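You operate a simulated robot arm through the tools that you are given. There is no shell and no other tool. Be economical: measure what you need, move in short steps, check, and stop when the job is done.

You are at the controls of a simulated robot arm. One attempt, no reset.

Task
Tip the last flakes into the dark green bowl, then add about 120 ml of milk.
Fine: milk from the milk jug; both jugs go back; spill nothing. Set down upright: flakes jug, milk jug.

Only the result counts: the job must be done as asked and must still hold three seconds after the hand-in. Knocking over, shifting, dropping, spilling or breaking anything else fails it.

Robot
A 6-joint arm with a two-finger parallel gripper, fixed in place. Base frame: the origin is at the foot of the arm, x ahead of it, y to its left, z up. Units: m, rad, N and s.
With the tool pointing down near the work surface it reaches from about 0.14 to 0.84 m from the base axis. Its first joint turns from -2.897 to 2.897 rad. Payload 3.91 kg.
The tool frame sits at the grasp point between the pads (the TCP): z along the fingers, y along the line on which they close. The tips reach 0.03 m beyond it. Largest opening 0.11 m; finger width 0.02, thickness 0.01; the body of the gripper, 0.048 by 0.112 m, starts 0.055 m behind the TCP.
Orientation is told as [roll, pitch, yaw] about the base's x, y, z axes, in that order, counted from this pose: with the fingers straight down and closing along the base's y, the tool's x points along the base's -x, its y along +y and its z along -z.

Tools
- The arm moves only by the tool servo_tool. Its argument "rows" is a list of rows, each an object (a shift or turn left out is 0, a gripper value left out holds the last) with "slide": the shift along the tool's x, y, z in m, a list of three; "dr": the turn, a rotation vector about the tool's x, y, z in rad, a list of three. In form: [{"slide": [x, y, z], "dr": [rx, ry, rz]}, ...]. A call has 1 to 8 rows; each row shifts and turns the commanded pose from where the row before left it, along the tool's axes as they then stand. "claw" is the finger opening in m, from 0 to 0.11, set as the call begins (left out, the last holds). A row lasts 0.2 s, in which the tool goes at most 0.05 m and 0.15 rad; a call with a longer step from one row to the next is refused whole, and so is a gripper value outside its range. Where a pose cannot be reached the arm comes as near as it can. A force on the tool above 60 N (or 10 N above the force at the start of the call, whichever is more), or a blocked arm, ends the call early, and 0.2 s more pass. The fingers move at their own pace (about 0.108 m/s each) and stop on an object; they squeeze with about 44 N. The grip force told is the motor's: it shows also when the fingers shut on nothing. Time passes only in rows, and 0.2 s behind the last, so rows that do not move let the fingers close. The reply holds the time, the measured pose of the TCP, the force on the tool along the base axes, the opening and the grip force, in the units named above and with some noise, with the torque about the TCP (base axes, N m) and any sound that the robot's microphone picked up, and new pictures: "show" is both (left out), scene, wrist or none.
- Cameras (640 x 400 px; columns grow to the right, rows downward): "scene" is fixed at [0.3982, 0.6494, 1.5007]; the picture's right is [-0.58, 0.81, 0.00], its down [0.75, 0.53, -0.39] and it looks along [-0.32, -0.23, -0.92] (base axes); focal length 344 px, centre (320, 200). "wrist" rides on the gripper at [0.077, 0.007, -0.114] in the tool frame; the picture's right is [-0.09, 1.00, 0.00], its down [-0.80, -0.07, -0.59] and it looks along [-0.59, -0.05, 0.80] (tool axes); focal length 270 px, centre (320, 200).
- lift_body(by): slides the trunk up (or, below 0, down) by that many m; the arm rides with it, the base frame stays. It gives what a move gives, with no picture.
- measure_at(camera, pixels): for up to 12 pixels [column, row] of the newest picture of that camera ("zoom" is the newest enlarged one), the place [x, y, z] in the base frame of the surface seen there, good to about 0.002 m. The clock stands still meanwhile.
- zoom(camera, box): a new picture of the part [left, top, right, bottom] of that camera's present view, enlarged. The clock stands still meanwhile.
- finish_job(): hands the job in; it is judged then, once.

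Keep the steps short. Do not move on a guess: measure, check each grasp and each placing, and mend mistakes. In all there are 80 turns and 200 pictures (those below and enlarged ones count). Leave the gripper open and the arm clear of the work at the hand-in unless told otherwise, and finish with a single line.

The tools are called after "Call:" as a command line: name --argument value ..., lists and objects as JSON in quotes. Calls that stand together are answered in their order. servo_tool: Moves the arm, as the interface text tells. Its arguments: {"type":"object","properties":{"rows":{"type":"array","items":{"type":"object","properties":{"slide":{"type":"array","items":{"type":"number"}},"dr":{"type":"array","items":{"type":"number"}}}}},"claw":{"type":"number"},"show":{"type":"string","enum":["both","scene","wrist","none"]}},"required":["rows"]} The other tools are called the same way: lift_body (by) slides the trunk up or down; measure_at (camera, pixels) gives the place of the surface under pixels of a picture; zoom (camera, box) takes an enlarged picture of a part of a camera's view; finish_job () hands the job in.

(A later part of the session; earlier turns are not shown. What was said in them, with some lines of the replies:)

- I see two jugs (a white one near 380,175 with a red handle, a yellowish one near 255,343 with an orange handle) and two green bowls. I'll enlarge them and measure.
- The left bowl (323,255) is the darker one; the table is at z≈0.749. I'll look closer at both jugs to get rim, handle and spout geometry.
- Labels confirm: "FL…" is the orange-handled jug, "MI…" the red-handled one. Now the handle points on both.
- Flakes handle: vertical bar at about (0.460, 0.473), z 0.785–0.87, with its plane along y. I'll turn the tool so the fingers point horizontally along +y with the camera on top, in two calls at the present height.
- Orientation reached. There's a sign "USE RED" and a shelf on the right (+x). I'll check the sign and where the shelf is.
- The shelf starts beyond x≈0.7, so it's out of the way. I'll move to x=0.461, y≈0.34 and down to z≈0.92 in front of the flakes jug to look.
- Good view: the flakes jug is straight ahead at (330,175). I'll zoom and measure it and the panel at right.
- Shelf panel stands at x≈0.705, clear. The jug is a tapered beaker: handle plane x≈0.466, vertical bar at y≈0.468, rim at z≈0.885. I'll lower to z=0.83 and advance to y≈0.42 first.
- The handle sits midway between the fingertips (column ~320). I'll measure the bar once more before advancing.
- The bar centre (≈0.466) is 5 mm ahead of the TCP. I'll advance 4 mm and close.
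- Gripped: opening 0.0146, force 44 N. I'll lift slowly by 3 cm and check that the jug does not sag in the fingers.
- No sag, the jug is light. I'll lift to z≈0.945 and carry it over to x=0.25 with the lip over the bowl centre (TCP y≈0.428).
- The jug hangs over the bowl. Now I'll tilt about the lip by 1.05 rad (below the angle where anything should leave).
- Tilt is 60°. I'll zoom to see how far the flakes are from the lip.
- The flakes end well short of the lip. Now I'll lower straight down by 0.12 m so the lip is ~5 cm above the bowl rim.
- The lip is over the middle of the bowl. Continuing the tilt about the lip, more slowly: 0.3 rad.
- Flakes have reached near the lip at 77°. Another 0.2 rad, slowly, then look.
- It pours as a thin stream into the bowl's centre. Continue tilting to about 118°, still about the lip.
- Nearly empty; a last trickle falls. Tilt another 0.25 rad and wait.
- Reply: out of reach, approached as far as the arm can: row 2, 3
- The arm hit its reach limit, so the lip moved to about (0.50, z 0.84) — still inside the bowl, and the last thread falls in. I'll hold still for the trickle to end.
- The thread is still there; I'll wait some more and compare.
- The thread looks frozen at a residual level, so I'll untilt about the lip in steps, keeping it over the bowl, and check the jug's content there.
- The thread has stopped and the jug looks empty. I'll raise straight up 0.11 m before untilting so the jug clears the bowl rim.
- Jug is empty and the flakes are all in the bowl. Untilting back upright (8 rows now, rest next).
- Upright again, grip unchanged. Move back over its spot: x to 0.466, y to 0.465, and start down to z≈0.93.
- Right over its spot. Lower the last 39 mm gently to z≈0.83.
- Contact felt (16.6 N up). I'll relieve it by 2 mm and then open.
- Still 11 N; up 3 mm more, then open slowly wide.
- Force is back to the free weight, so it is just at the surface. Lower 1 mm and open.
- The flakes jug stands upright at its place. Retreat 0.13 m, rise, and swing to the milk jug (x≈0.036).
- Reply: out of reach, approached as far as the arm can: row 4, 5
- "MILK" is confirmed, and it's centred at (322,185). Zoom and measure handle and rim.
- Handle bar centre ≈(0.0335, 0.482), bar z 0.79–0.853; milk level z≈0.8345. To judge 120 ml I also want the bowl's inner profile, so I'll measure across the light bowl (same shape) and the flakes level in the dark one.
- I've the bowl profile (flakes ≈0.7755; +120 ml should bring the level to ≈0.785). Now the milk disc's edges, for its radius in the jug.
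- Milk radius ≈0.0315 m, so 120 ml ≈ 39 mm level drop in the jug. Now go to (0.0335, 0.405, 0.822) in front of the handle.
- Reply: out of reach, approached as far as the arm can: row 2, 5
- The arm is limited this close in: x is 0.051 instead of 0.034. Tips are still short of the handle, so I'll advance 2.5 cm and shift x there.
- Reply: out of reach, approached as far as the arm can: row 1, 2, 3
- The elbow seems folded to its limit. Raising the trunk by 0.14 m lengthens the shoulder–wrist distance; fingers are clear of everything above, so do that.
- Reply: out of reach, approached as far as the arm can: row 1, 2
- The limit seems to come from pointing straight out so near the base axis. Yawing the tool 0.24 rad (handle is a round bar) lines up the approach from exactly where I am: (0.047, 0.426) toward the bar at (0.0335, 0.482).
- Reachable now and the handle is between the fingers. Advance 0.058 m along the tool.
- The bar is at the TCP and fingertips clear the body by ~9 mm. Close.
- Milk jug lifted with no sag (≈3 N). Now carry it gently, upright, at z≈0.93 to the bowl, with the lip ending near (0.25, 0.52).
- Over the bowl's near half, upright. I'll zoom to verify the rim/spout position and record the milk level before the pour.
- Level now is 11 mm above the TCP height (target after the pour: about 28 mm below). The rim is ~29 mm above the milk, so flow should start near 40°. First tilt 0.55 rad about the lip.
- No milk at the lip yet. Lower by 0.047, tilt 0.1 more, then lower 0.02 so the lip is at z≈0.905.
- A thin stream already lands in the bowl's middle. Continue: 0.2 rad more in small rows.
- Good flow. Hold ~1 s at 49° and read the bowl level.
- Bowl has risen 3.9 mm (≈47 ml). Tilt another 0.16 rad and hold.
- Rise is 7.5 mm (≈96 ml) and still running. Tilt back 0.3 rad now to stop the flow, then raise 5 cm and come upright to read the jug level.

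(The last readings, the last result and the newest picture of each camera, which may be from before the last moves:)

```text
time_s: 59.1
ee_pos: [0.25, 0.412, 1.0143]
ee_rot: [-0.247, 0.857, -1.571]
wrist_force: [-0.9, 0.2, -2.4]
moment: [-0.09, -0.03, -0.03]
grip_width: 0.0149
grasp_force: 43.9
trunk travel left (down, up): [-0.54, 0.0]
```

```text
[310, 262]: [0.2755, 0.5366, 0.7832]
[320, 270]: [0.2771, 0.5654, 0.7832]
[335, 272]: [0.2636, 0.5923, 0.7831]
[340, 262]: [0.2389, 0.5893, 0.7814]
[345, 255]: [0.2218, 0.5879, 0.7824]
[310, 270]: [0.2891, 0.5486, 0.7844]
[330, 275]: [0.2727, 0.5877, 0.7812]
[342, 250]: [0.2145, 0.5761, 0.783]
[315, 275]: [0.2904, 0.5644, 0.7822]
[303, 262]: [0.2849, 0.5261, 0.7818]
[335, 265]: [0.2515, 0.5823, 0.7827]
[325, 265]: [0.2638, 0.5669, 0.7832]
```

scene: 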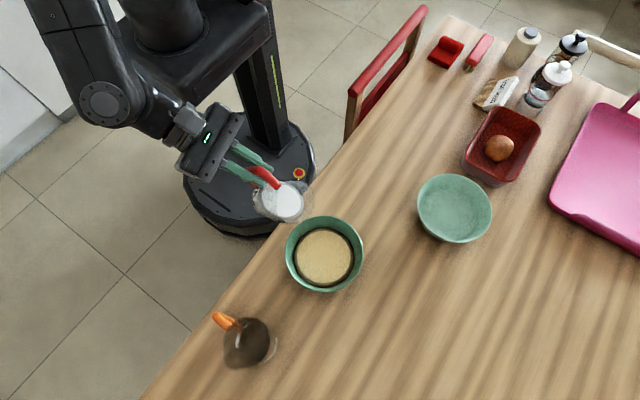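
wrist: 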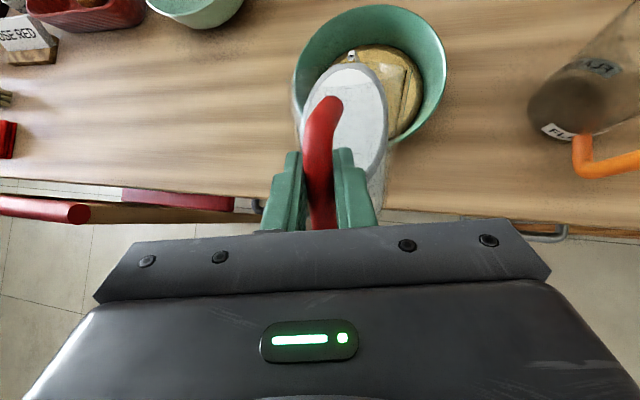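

Flow stopped; bowl level 0.7827. Bring the jug upright (0.71 rad) and measure its level.

Call:
servo_tool --rows '[{"dr": [0, 0.1384, -0.035]}, {"dr": [0, 0.1384, -0.035]}, {"dr": [0, 0.1384, -0.035]}, {"dr": [0, 0.1384, -0.035]}, {"dr": [0, 0.1384, -0.035]}, {}, {}]'

Call:
zoom --camera "scene" --box '[250, 150, 350, 240]'

```text
time_s: 60.7
ee_pos: [0.2498, 0.411, 1.0156]
ee_rot: [1.886, 1.569, 0.564]
wrist_force: [-0.6, -0.5, -2.8]
moment: [-0.16, -0.02, -0.01]
grip_width: 0.0143
grasp_force: 44.0
trunk travel left (down, up): [-0.54, 0.0]
```

scene: 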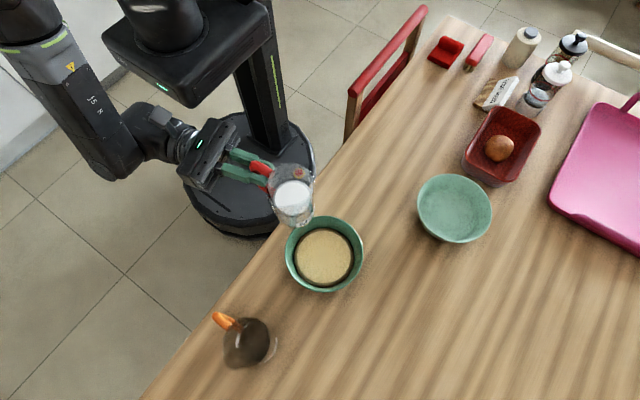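
wrist: 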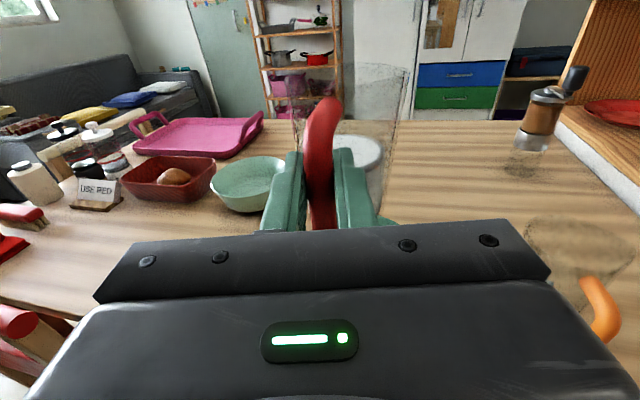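

```text
4.44 times, centred on (300, 195) of scene
```

zoom: 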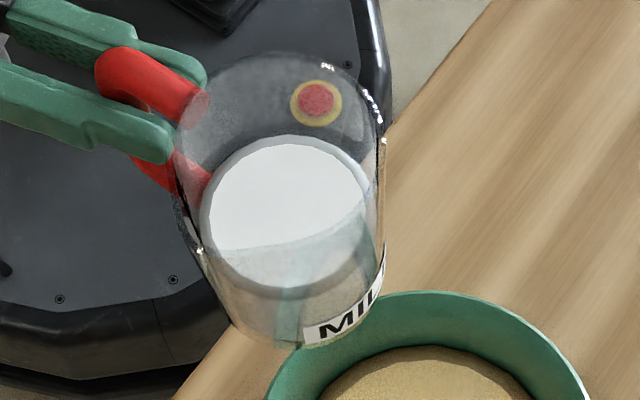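

Measure the milk surface now in the upright jug.

Call:
measure_at --camera "zoom" --pixels '[[290, 160], [260, 180], [320, 180], [290, 200], [240, 210], [330, 205], [270, 225], [310, 220], [300, 185], [280, 260]]'

Call:
measure_at --camera "wrist" --pixels '[[352, 142], [360, 148], [368, 155], [355, 155], [372, 148]]'

Call:
servo_tool --rows '[{}]' --show "none"

```text
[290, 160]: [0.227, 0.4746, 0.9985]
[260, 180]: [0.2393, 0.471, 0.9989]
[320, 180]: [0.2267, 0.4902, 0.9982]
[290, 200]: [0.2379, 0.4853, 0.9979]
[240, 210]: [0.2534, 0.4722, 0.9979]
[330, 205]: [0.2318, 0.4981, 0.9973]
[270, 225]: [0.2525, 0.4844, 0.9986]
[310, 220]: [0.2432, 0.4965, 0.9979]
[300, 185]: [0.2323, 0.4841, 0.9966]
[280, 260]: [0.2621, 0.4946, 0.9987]
```

```text
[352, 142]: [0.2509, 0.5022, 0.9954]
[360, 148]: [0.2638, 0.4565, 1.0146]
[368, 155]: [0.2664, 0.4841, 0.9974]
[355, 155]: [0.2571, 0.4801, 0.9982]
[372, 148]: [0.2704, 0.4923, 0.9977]
```

```text
time_s: 61.1
ee_pos: [0.2506, 0.4117, 1.0149]
ee_rot: [1.631, 1.568, 0.31]
wrist_force: [-0.2, -0.2, -3.2]
moment: [-0.16, -0.02, 0.05]
grip_width: 0.0145
grasp_force: 44.3
trunk travel left (down, up): [-0.54, 0.0]
```

Jug level fell ≈28–30 mm (≈90 ml; bowl and weight agree at ~95). About 25 ml more. Re-tilt to 0.88 rad (below flow), then lower again.

Call:
servo_tool --rows '[{"slide": [0.0166, -0.0012, -0.0047], "dr": [0, -0.1425, 0.036]}, {"slide": [0.0166, -0.0012, -0.0047], "dr": [0, -0.1425, 0.036]}, {"slide": [0.0166, -0.0012, -0.0047], "dr": [0, -0.1425, 0.036]}, {"slide": [0.0166, -0.0012, -0.0047], "dr": [0, -0.1425, 0.036]}, {"slide": [0.0166, -0.0012, -0.0047], "dr": [0, -0.1425, 0.036]}, {"slide": [0.0166, -0.0012, -0.0047], "dr": [0, -0.1425, 0.036]}, {}]' --show "none"

Call:
servo_tool --rows '[{"slide": [-0.0306, 0.0091, 0.0359]}, {"slide": [-0.0306, 0.0091, 0.0359]}, {"slide": [-0.0306, 0.0091, 0.0359]}, {}]' --show "scene"

Call:
zoom --camera "scene" --box '[250, 170, 370, 300]'

```text
time_s: 62.7
ee_pos: [0.2491, 0.4198, 1.1154]
ee_rot: [-0.243, 0.689, -1.568]
wrist_force: [0.6, 0.0, -2.7]
moment: [-0.07, -0.02, 0.01]
grip_width: 0.0146
grasp_force: 44.0
trunk travel left (down, up): [-0.54, 0.0]
```

```text
time_s: 63.7
ee_pos: [0.2502, 0.4193, 0.9707]
ee_rot: [-0.244, 0.691, -1.569]
wrist_force: [0.3, 0.0, -2.6]
moment: [-0.06, -0.03, -0.02]
grip_width: 0.0146
grasp_force: 44.2
trunk travel left (down, up): [-0.54, 0.0]
```

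scene: 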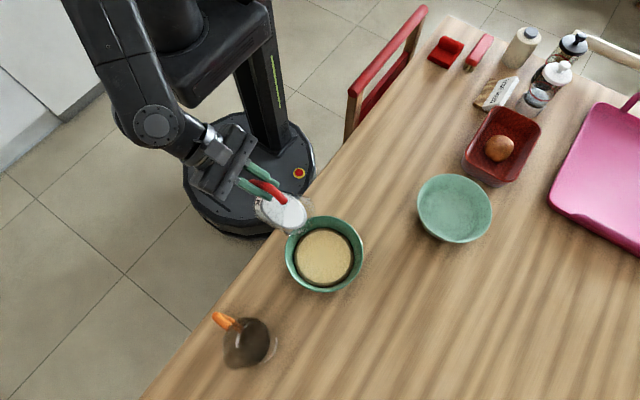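

```text
3.08 times, centred on (310, 235) of scene
```

zoom: 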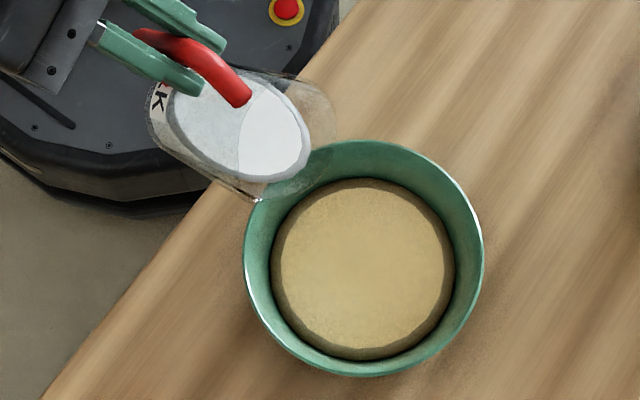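

No flow yet at 50°. Tilt 0.16 more to 60° and hold ~0.8 s, then read.

Call:
servo_tool --rows '[{"slide": [0.0059, -0.0005, -0.00196], "dr": [0, -0.0517, 0.0131]}, {"slide": [0.0059, -0.0005, -0.00196], "dr": [0, -0.0517, 0.0131]}, {"slide": [0.0059, -0.0005, -0.00196], "dr": [0, -0.0517, 0.0131]}, {}, {}, {}]' --show "scene"

Call:
measure_at --camera "scene" --pixels '[[310, 262], [320, 270], [335, 272], [340, 262], [345, 255], [310, 270], [330, 275], [342, 250], [315, 275], [303, 262], [335, 265], [325, 265]]'

Call:
zoom --camera "scene" --box '[250, 170, 370, 300]'

```text
time_s: 65.1
ee_pos: [0.2498, 0.4291, 0.9875]
ee_rot: [-0.244, 0.529, -1.57]
wrist_force: [-0.5, 0.6, -1.8]
moment: [-0.03, -0.04, 0.0]
grip_width: 0.0145
grasp_force: 43.7
trunk travel left (down, up): [-0.54, 0.0]
```

scene: 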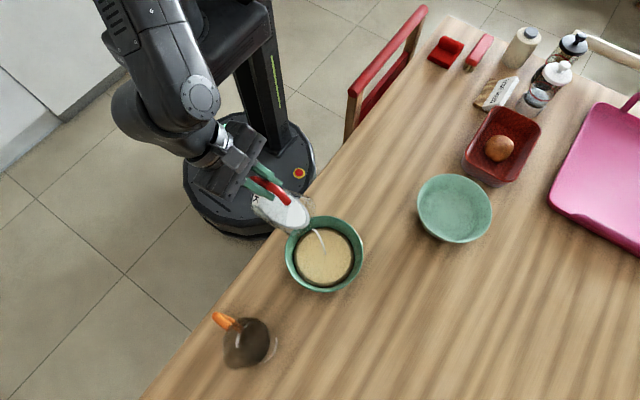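

```text
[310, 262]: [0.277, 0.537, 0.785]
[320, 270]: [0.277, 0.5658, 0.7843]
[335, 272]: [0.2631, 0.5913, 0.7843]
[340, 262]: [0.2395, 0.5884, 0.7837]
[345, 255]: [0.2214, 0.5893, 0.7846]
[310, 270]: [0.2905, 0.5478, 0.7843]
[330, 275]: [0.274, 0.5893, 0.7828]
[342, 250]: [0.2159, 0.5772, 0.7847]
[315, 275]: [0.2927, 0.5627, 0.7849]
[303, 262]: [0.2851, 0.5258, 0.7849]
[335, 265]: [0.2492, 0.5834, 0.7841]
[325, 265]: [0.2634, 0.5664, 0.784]
```

```text
3.08 times, centred on (310, 235) of scene
```

zoom: 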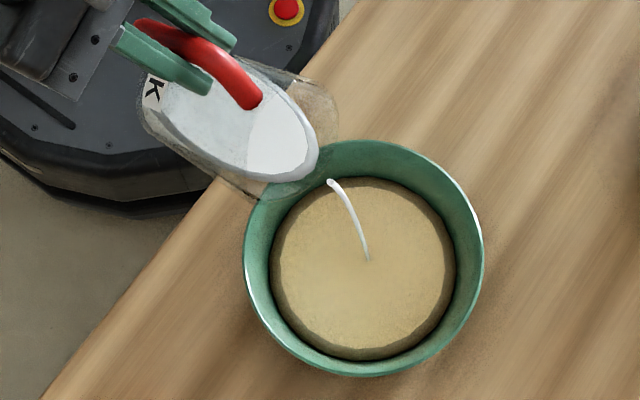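

Bowl level 0.7843, i.e. ≈23 ml more (total ≈115–118). Untilt now; the tail end adds the few ml missing. Then raise.

Call:
servo_tool --rows '[{}, {"slide": [-0.016, 0.0018, 0.0072], "dr": [0, 0.1453, -0.0368]}, {"slide": [-0.016, 0.0018, 0.0072], "dr": [0, 0.1453, -0.0368]}, {"slide": [0.019, -0.004, -0.0158]}, {"slide": [0.019, -0.004, -0.0158]}, {"slide": [0.015, -0.003, -0.0125]}, {}]' --show "scene"

Call:
servo_tool --rows '[{"dr": [0, 0.143, -0.0362]}, {"dr": [0, 0.143, -0.0362]}, {"dr": [0, 0.143, -0.0362]}, {"dr": [0, 0.143, -0.0362]}, {"dr": [0, 0.143, -0.0362]}, {}, {}]'

Call:
zoom --camera "scene" --box '[250, 150, 350, 240]'

Call:
measure_at --camera "zoom" --pixels '[[280, 190], [260, 200], [310, 195], [290, 210], [240, 220], [320, 215], [270, 230], [310, 230], [300, 205], [285, 250]]'

Call:
measure_at --camera "scene" --pixels '[[310, 262], [320, 270], [335, 272], [340, 262], [345, 255], [310, 270], [330, 275], [342, 250], [315, 275], [303, 262], [335, 265], [325, 265]]'

```text
time_s: 66.7
ee_pos: [0.2515, 0.4136, 1.0262]
ee_rot: [-0.245, 0.83, -1.569]
wrist_force: [-0.4, 1.1, -2.1]
moment: [-0.07, -0.02, -0.01]
grip_width: 0.0145
grasp_force: 44.2
trunk travel left (down, up): [-0.54, 0.0]
```

scene: 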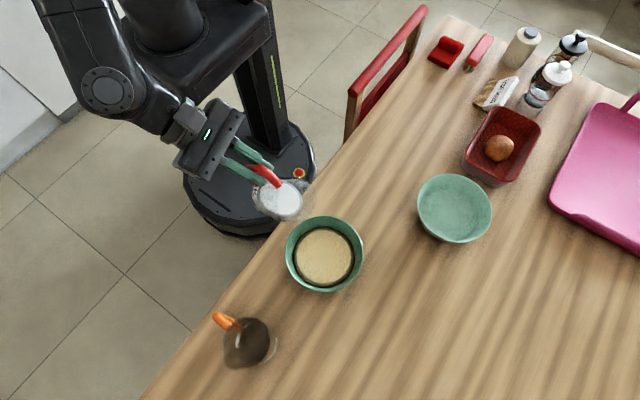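

```text
time_s: 68.3
ee_pos: [0.2498, 0.4146, 1.026]
ee_rot: [0.491, 1.567, -0.835]
wrist_force: [-0.4, 0.1, -2.3]
moment: [-0.13, 0.0, 0.04]
grip_width: 0.0146
grasp_force: 44.0
trunk travel left (down, up): [-0.54, 0.0]
```

scene: 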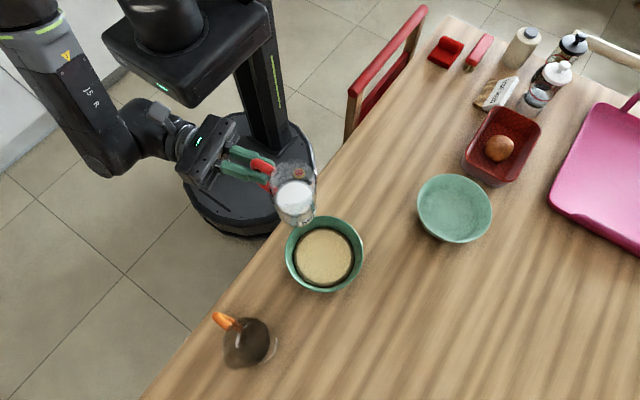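
wrist: 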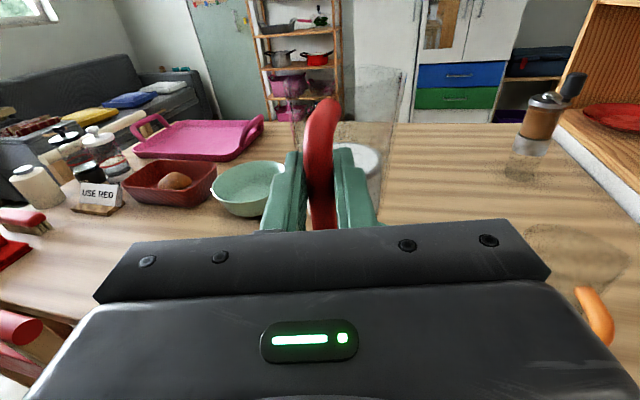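

```text
4.44 times, centred on (300, 195) of scene
```

zoom: 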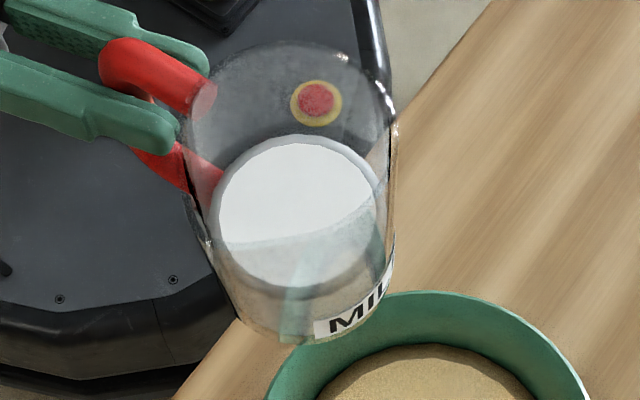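

```text
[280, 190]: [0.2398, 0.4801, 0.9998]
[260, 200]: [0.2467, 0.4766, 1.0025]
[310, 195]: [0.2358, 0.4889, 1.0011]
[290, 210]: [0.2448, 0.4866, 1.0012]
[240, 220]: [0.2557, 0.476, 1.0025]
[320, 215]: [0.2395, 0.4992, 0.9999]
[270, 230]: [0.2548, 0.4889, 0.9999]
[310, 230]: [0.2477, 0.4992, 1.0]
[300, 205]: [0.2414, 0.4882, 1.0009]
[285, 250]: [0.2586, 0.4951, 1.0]
```

```text
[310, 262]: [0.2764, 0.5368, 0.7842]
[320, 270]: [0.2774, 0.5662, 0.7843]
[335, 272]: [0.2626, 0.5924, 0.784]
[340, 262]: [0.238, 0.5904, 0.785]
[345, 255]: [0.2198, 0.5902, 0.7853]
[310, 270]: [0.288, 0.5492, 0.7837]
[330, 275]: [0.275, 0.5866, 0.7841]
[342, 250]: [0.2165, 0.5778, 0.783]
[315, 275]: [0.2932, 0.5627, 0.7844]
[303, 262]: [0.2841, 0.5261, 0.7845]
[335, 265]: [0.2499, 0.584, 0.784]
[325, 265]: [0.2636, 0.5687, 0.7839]
```

Totals: jug drop ≈36–38 mm, bowl rise 9 mm → ≈115–118 ml; good. Carry the milk jug back above its place.

Call:
servo_tool --rows '[{"slide": [0, -0.0154, 0.0093]}, {"slide": [0, -0.0289, 0.0175]}, {"slide": [-0.01, -0.0347, 0.021]}, {"slide": [-0.015, -0.0347, 0.021]}, {"slide": [-0.02, -0.0347, 0.021]}, {"slide": [-0.03, -0.0289, 0.0175]}, {"slide": [-0.04, -0.0154, 0.0093]}, {"slide": [-0.03, 0, 0]}]' --show "none"

Call:
servo_tool --rows '[{}]'

```text
time_s: 70.1
ee_pos: [0.0339, 0.4799, 0.8783]
ee_rot: [0.349, 1.567, -0.976]
wrist_force: [0.4, -0.3, -2.6]
moment: [-0.13, -0.01, 0.05]
grip_width: 0.0145
grasp_force: 43.9
trunk travel left (down, up): [-0.54, 0.0]
```

```text
time_s: 70.5
ee_pos: [0.0339, 0.4796, 0.8784]
ee_rot: [0.335, 1.568, -0.99]
wrist_force: [0.5, -0.1, -2.2]
moment: [-0.15, -0.01, 0.02]
grip_width: 0.0145
grasp_force: 43.8
trunk travel left (down, up): [-0.54, 0.0]
```

scene: 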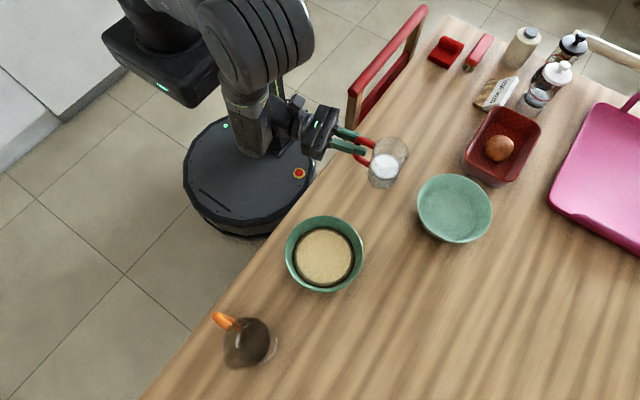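
wrist: 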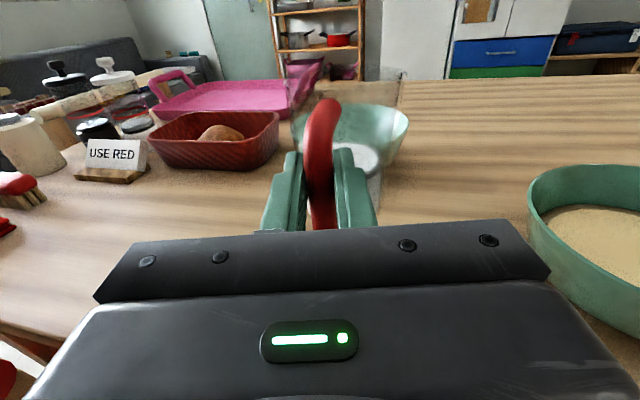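

Exactly above its spot. Lower 53 mm to just above contact, gently.

Call:
servo_tool --rows '[{"slide": [-0.02, 0, 0.0005]}, {"slide": [-0.018, 0, 0]}, {"slide": [-0.01, 0, 0]}, {"slide": [-0.005, 0, 0]}, {}]' --show "none"

Call:
servo_tool --rows '[{"slide": [-0.0015, 0, 0]}, {}]' --show "none"

```text
time_s: 71.7
ee_pos: [0.0353, 0.4799, 0.8264]
ee_rot: [0.288, 1.568, -1.039]
wrist_force: [0.3, 0.9, -2.5]
moment: [-0.16, -0.02, 0.03]
grip_width: 0.0146
grasp_force: 44.1
trunk travel left (down, up): [-0.54, 0.0]
```

```text
time_s: 72.3
ee_pos: [0.0355, 0.4808, 0.8256]
ee_rot: [0.297, 1.568, -1.027]
wrist_force: [-1.6, 0.3, -2.4]
moment: [-0.13, 0.02, 0.02]
grip_width: 0.0145
grasp_force: 43.8
trunk travel left (down, up): [-0.54, 0.0]
```

Still hanging free (−2.4 N). Step down 1.5 mm at a time.

Call:
servo_tool --rows '[{"slide": [-0.0012, 0, 0]}, {}]' --show "none"

Call:
servo_tool --rows '[{"slide": [-0.0012, 0, 0]}, {}]' --show "none"

```text
time_s: 72.9
ee_pos: [0.035, 0.4802, 0.8234]
ee_rot: [0.308, 1.566, -1.015]
wrist_force: [1.0, 0.1, -2.0]
moment: [-0.12, 0.01, 0.0]
grip_width: 0.0144
grasp_force: 44.2
trunk travel left (down, up): [-0.54, 0.0]
```

```text
time_s: 73.5
ee_pos: [0.0355, 0.4809, 0.8246]
ee_rot: [0.643, 1.566, -0.682]
wrist_force: [-0.5, -0.2, 2.3]
moment: [0.45, 0.08, 0.01]
grip_width: 0.0145
grasp_force: 43.8
trunk travel left (down, up): [-0.54, 0.0]
```

Contact just made (+2.3 N). Open the fingers.

Call:
servo_tool --rows '[{}, {}, {}]' --claw 0.07

```text
time_s: 74.3
ee_pos: [0.0342, 0.481, 0.823]
ee_rot: [0.312, 1.567, -1.013]
wrist_force: [0.1, 0.6, -0.8]
moment: [-0.02, 0.0, 0.0]
grip_width: 0.0702
grasp_force: 0.3
trunk travel left (down, up): [-0.54, 0.0]
```

scene: 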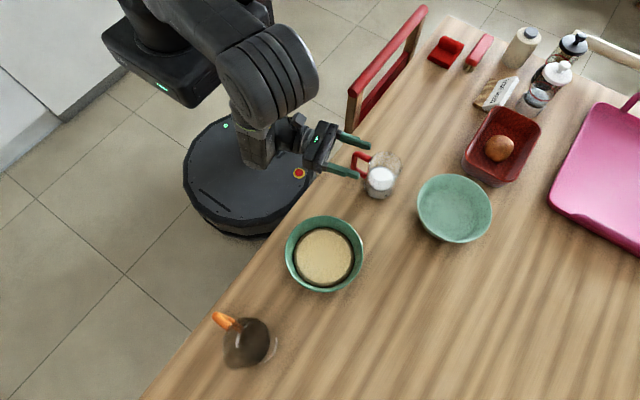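
wrist: 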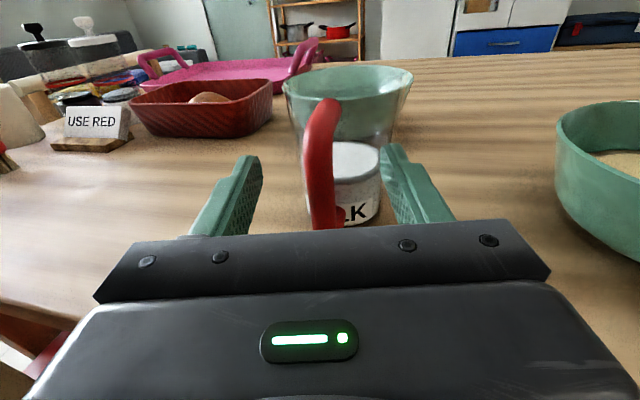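

Standing upright at its spot. Back out 6 cm along the approach line, rise clear, and check everything.

Call:
servo_tool --rows '[{"slide": [0, 0, -0.02]}, {"slide": [0, 0, -0.03]}, {"slide": [0, 0, -0.012]}, {"slide": [0.04, 0, 0]}, {"slide": [0.045, 0, 0]}, {"slide": [0.045, 0, 0]}]'

Call:
zoom --camera "scene" --box '[200, 130, 420, 380]'

Call:
measure_at --camera "scene" --pixels '[[378, 176], [382, 180], [384, 176], [380, 182], [386, 180], [374, 178], [323, 217], [286, 255], [325, 291], [222, 319]]'

```text
time_s: 75.7
ee_pos: [0.0502, 0.4213, 0.9545]
ee_rot: [0.294, 1.566, -1.032]
wrist_force: [-0.7, 0.1, -0.2]
moment: [0.0, -0.01, 0.01]
grip_width: 0.0702
grasp_force: 0.1
trunk travel left (down, up): [-0.54, 0.0]
```

scene: 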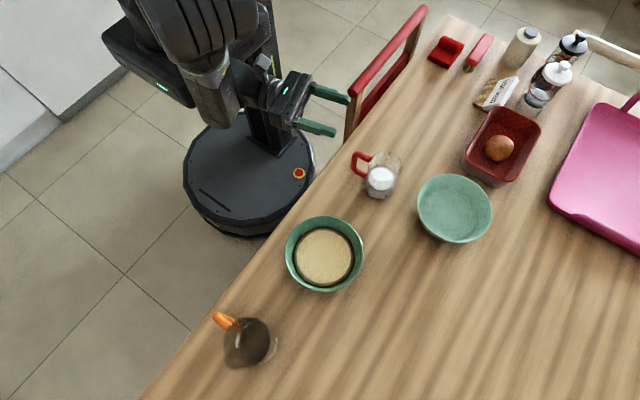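
wrist: 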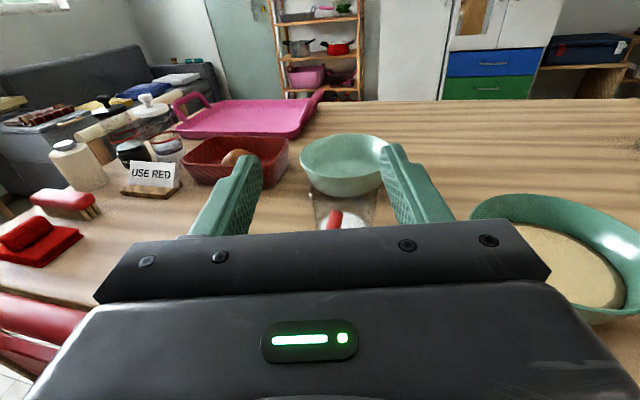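

```text
1.60 times, centred on (310, 255) of scene
```

zoom: 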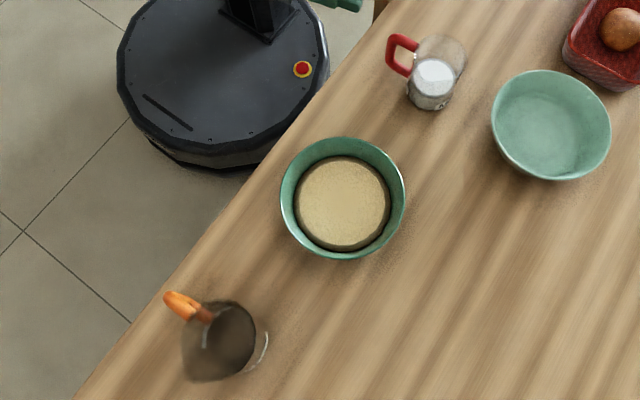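

```text
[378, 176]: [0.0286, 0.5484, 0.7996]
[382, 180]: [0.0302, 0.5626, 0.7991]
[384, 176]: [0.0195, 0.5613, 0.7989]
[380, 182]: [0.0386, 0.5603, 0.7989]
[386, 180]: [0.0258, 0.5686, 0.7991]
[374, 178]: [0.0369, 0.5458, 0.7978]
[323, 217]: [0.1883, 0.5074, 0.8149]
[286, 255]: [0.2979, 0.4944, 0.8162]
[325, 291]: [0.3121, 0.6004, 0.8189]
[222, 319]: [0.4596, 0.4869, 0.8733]
```

Both jugs stand upright at their places, the bowls haven't moved, nothing is spilled, and the gripper is open and clear of the work. My estimates put the milk at about 110–118 ml. Handing in.

Call:
finish_job

```text
The job is handed in.
```

The flakes and about 110–118 ml of milk (estimated) are in the dark green bowl, both jugs are back upright in their places, nothing was spilled, and the job is handed in.
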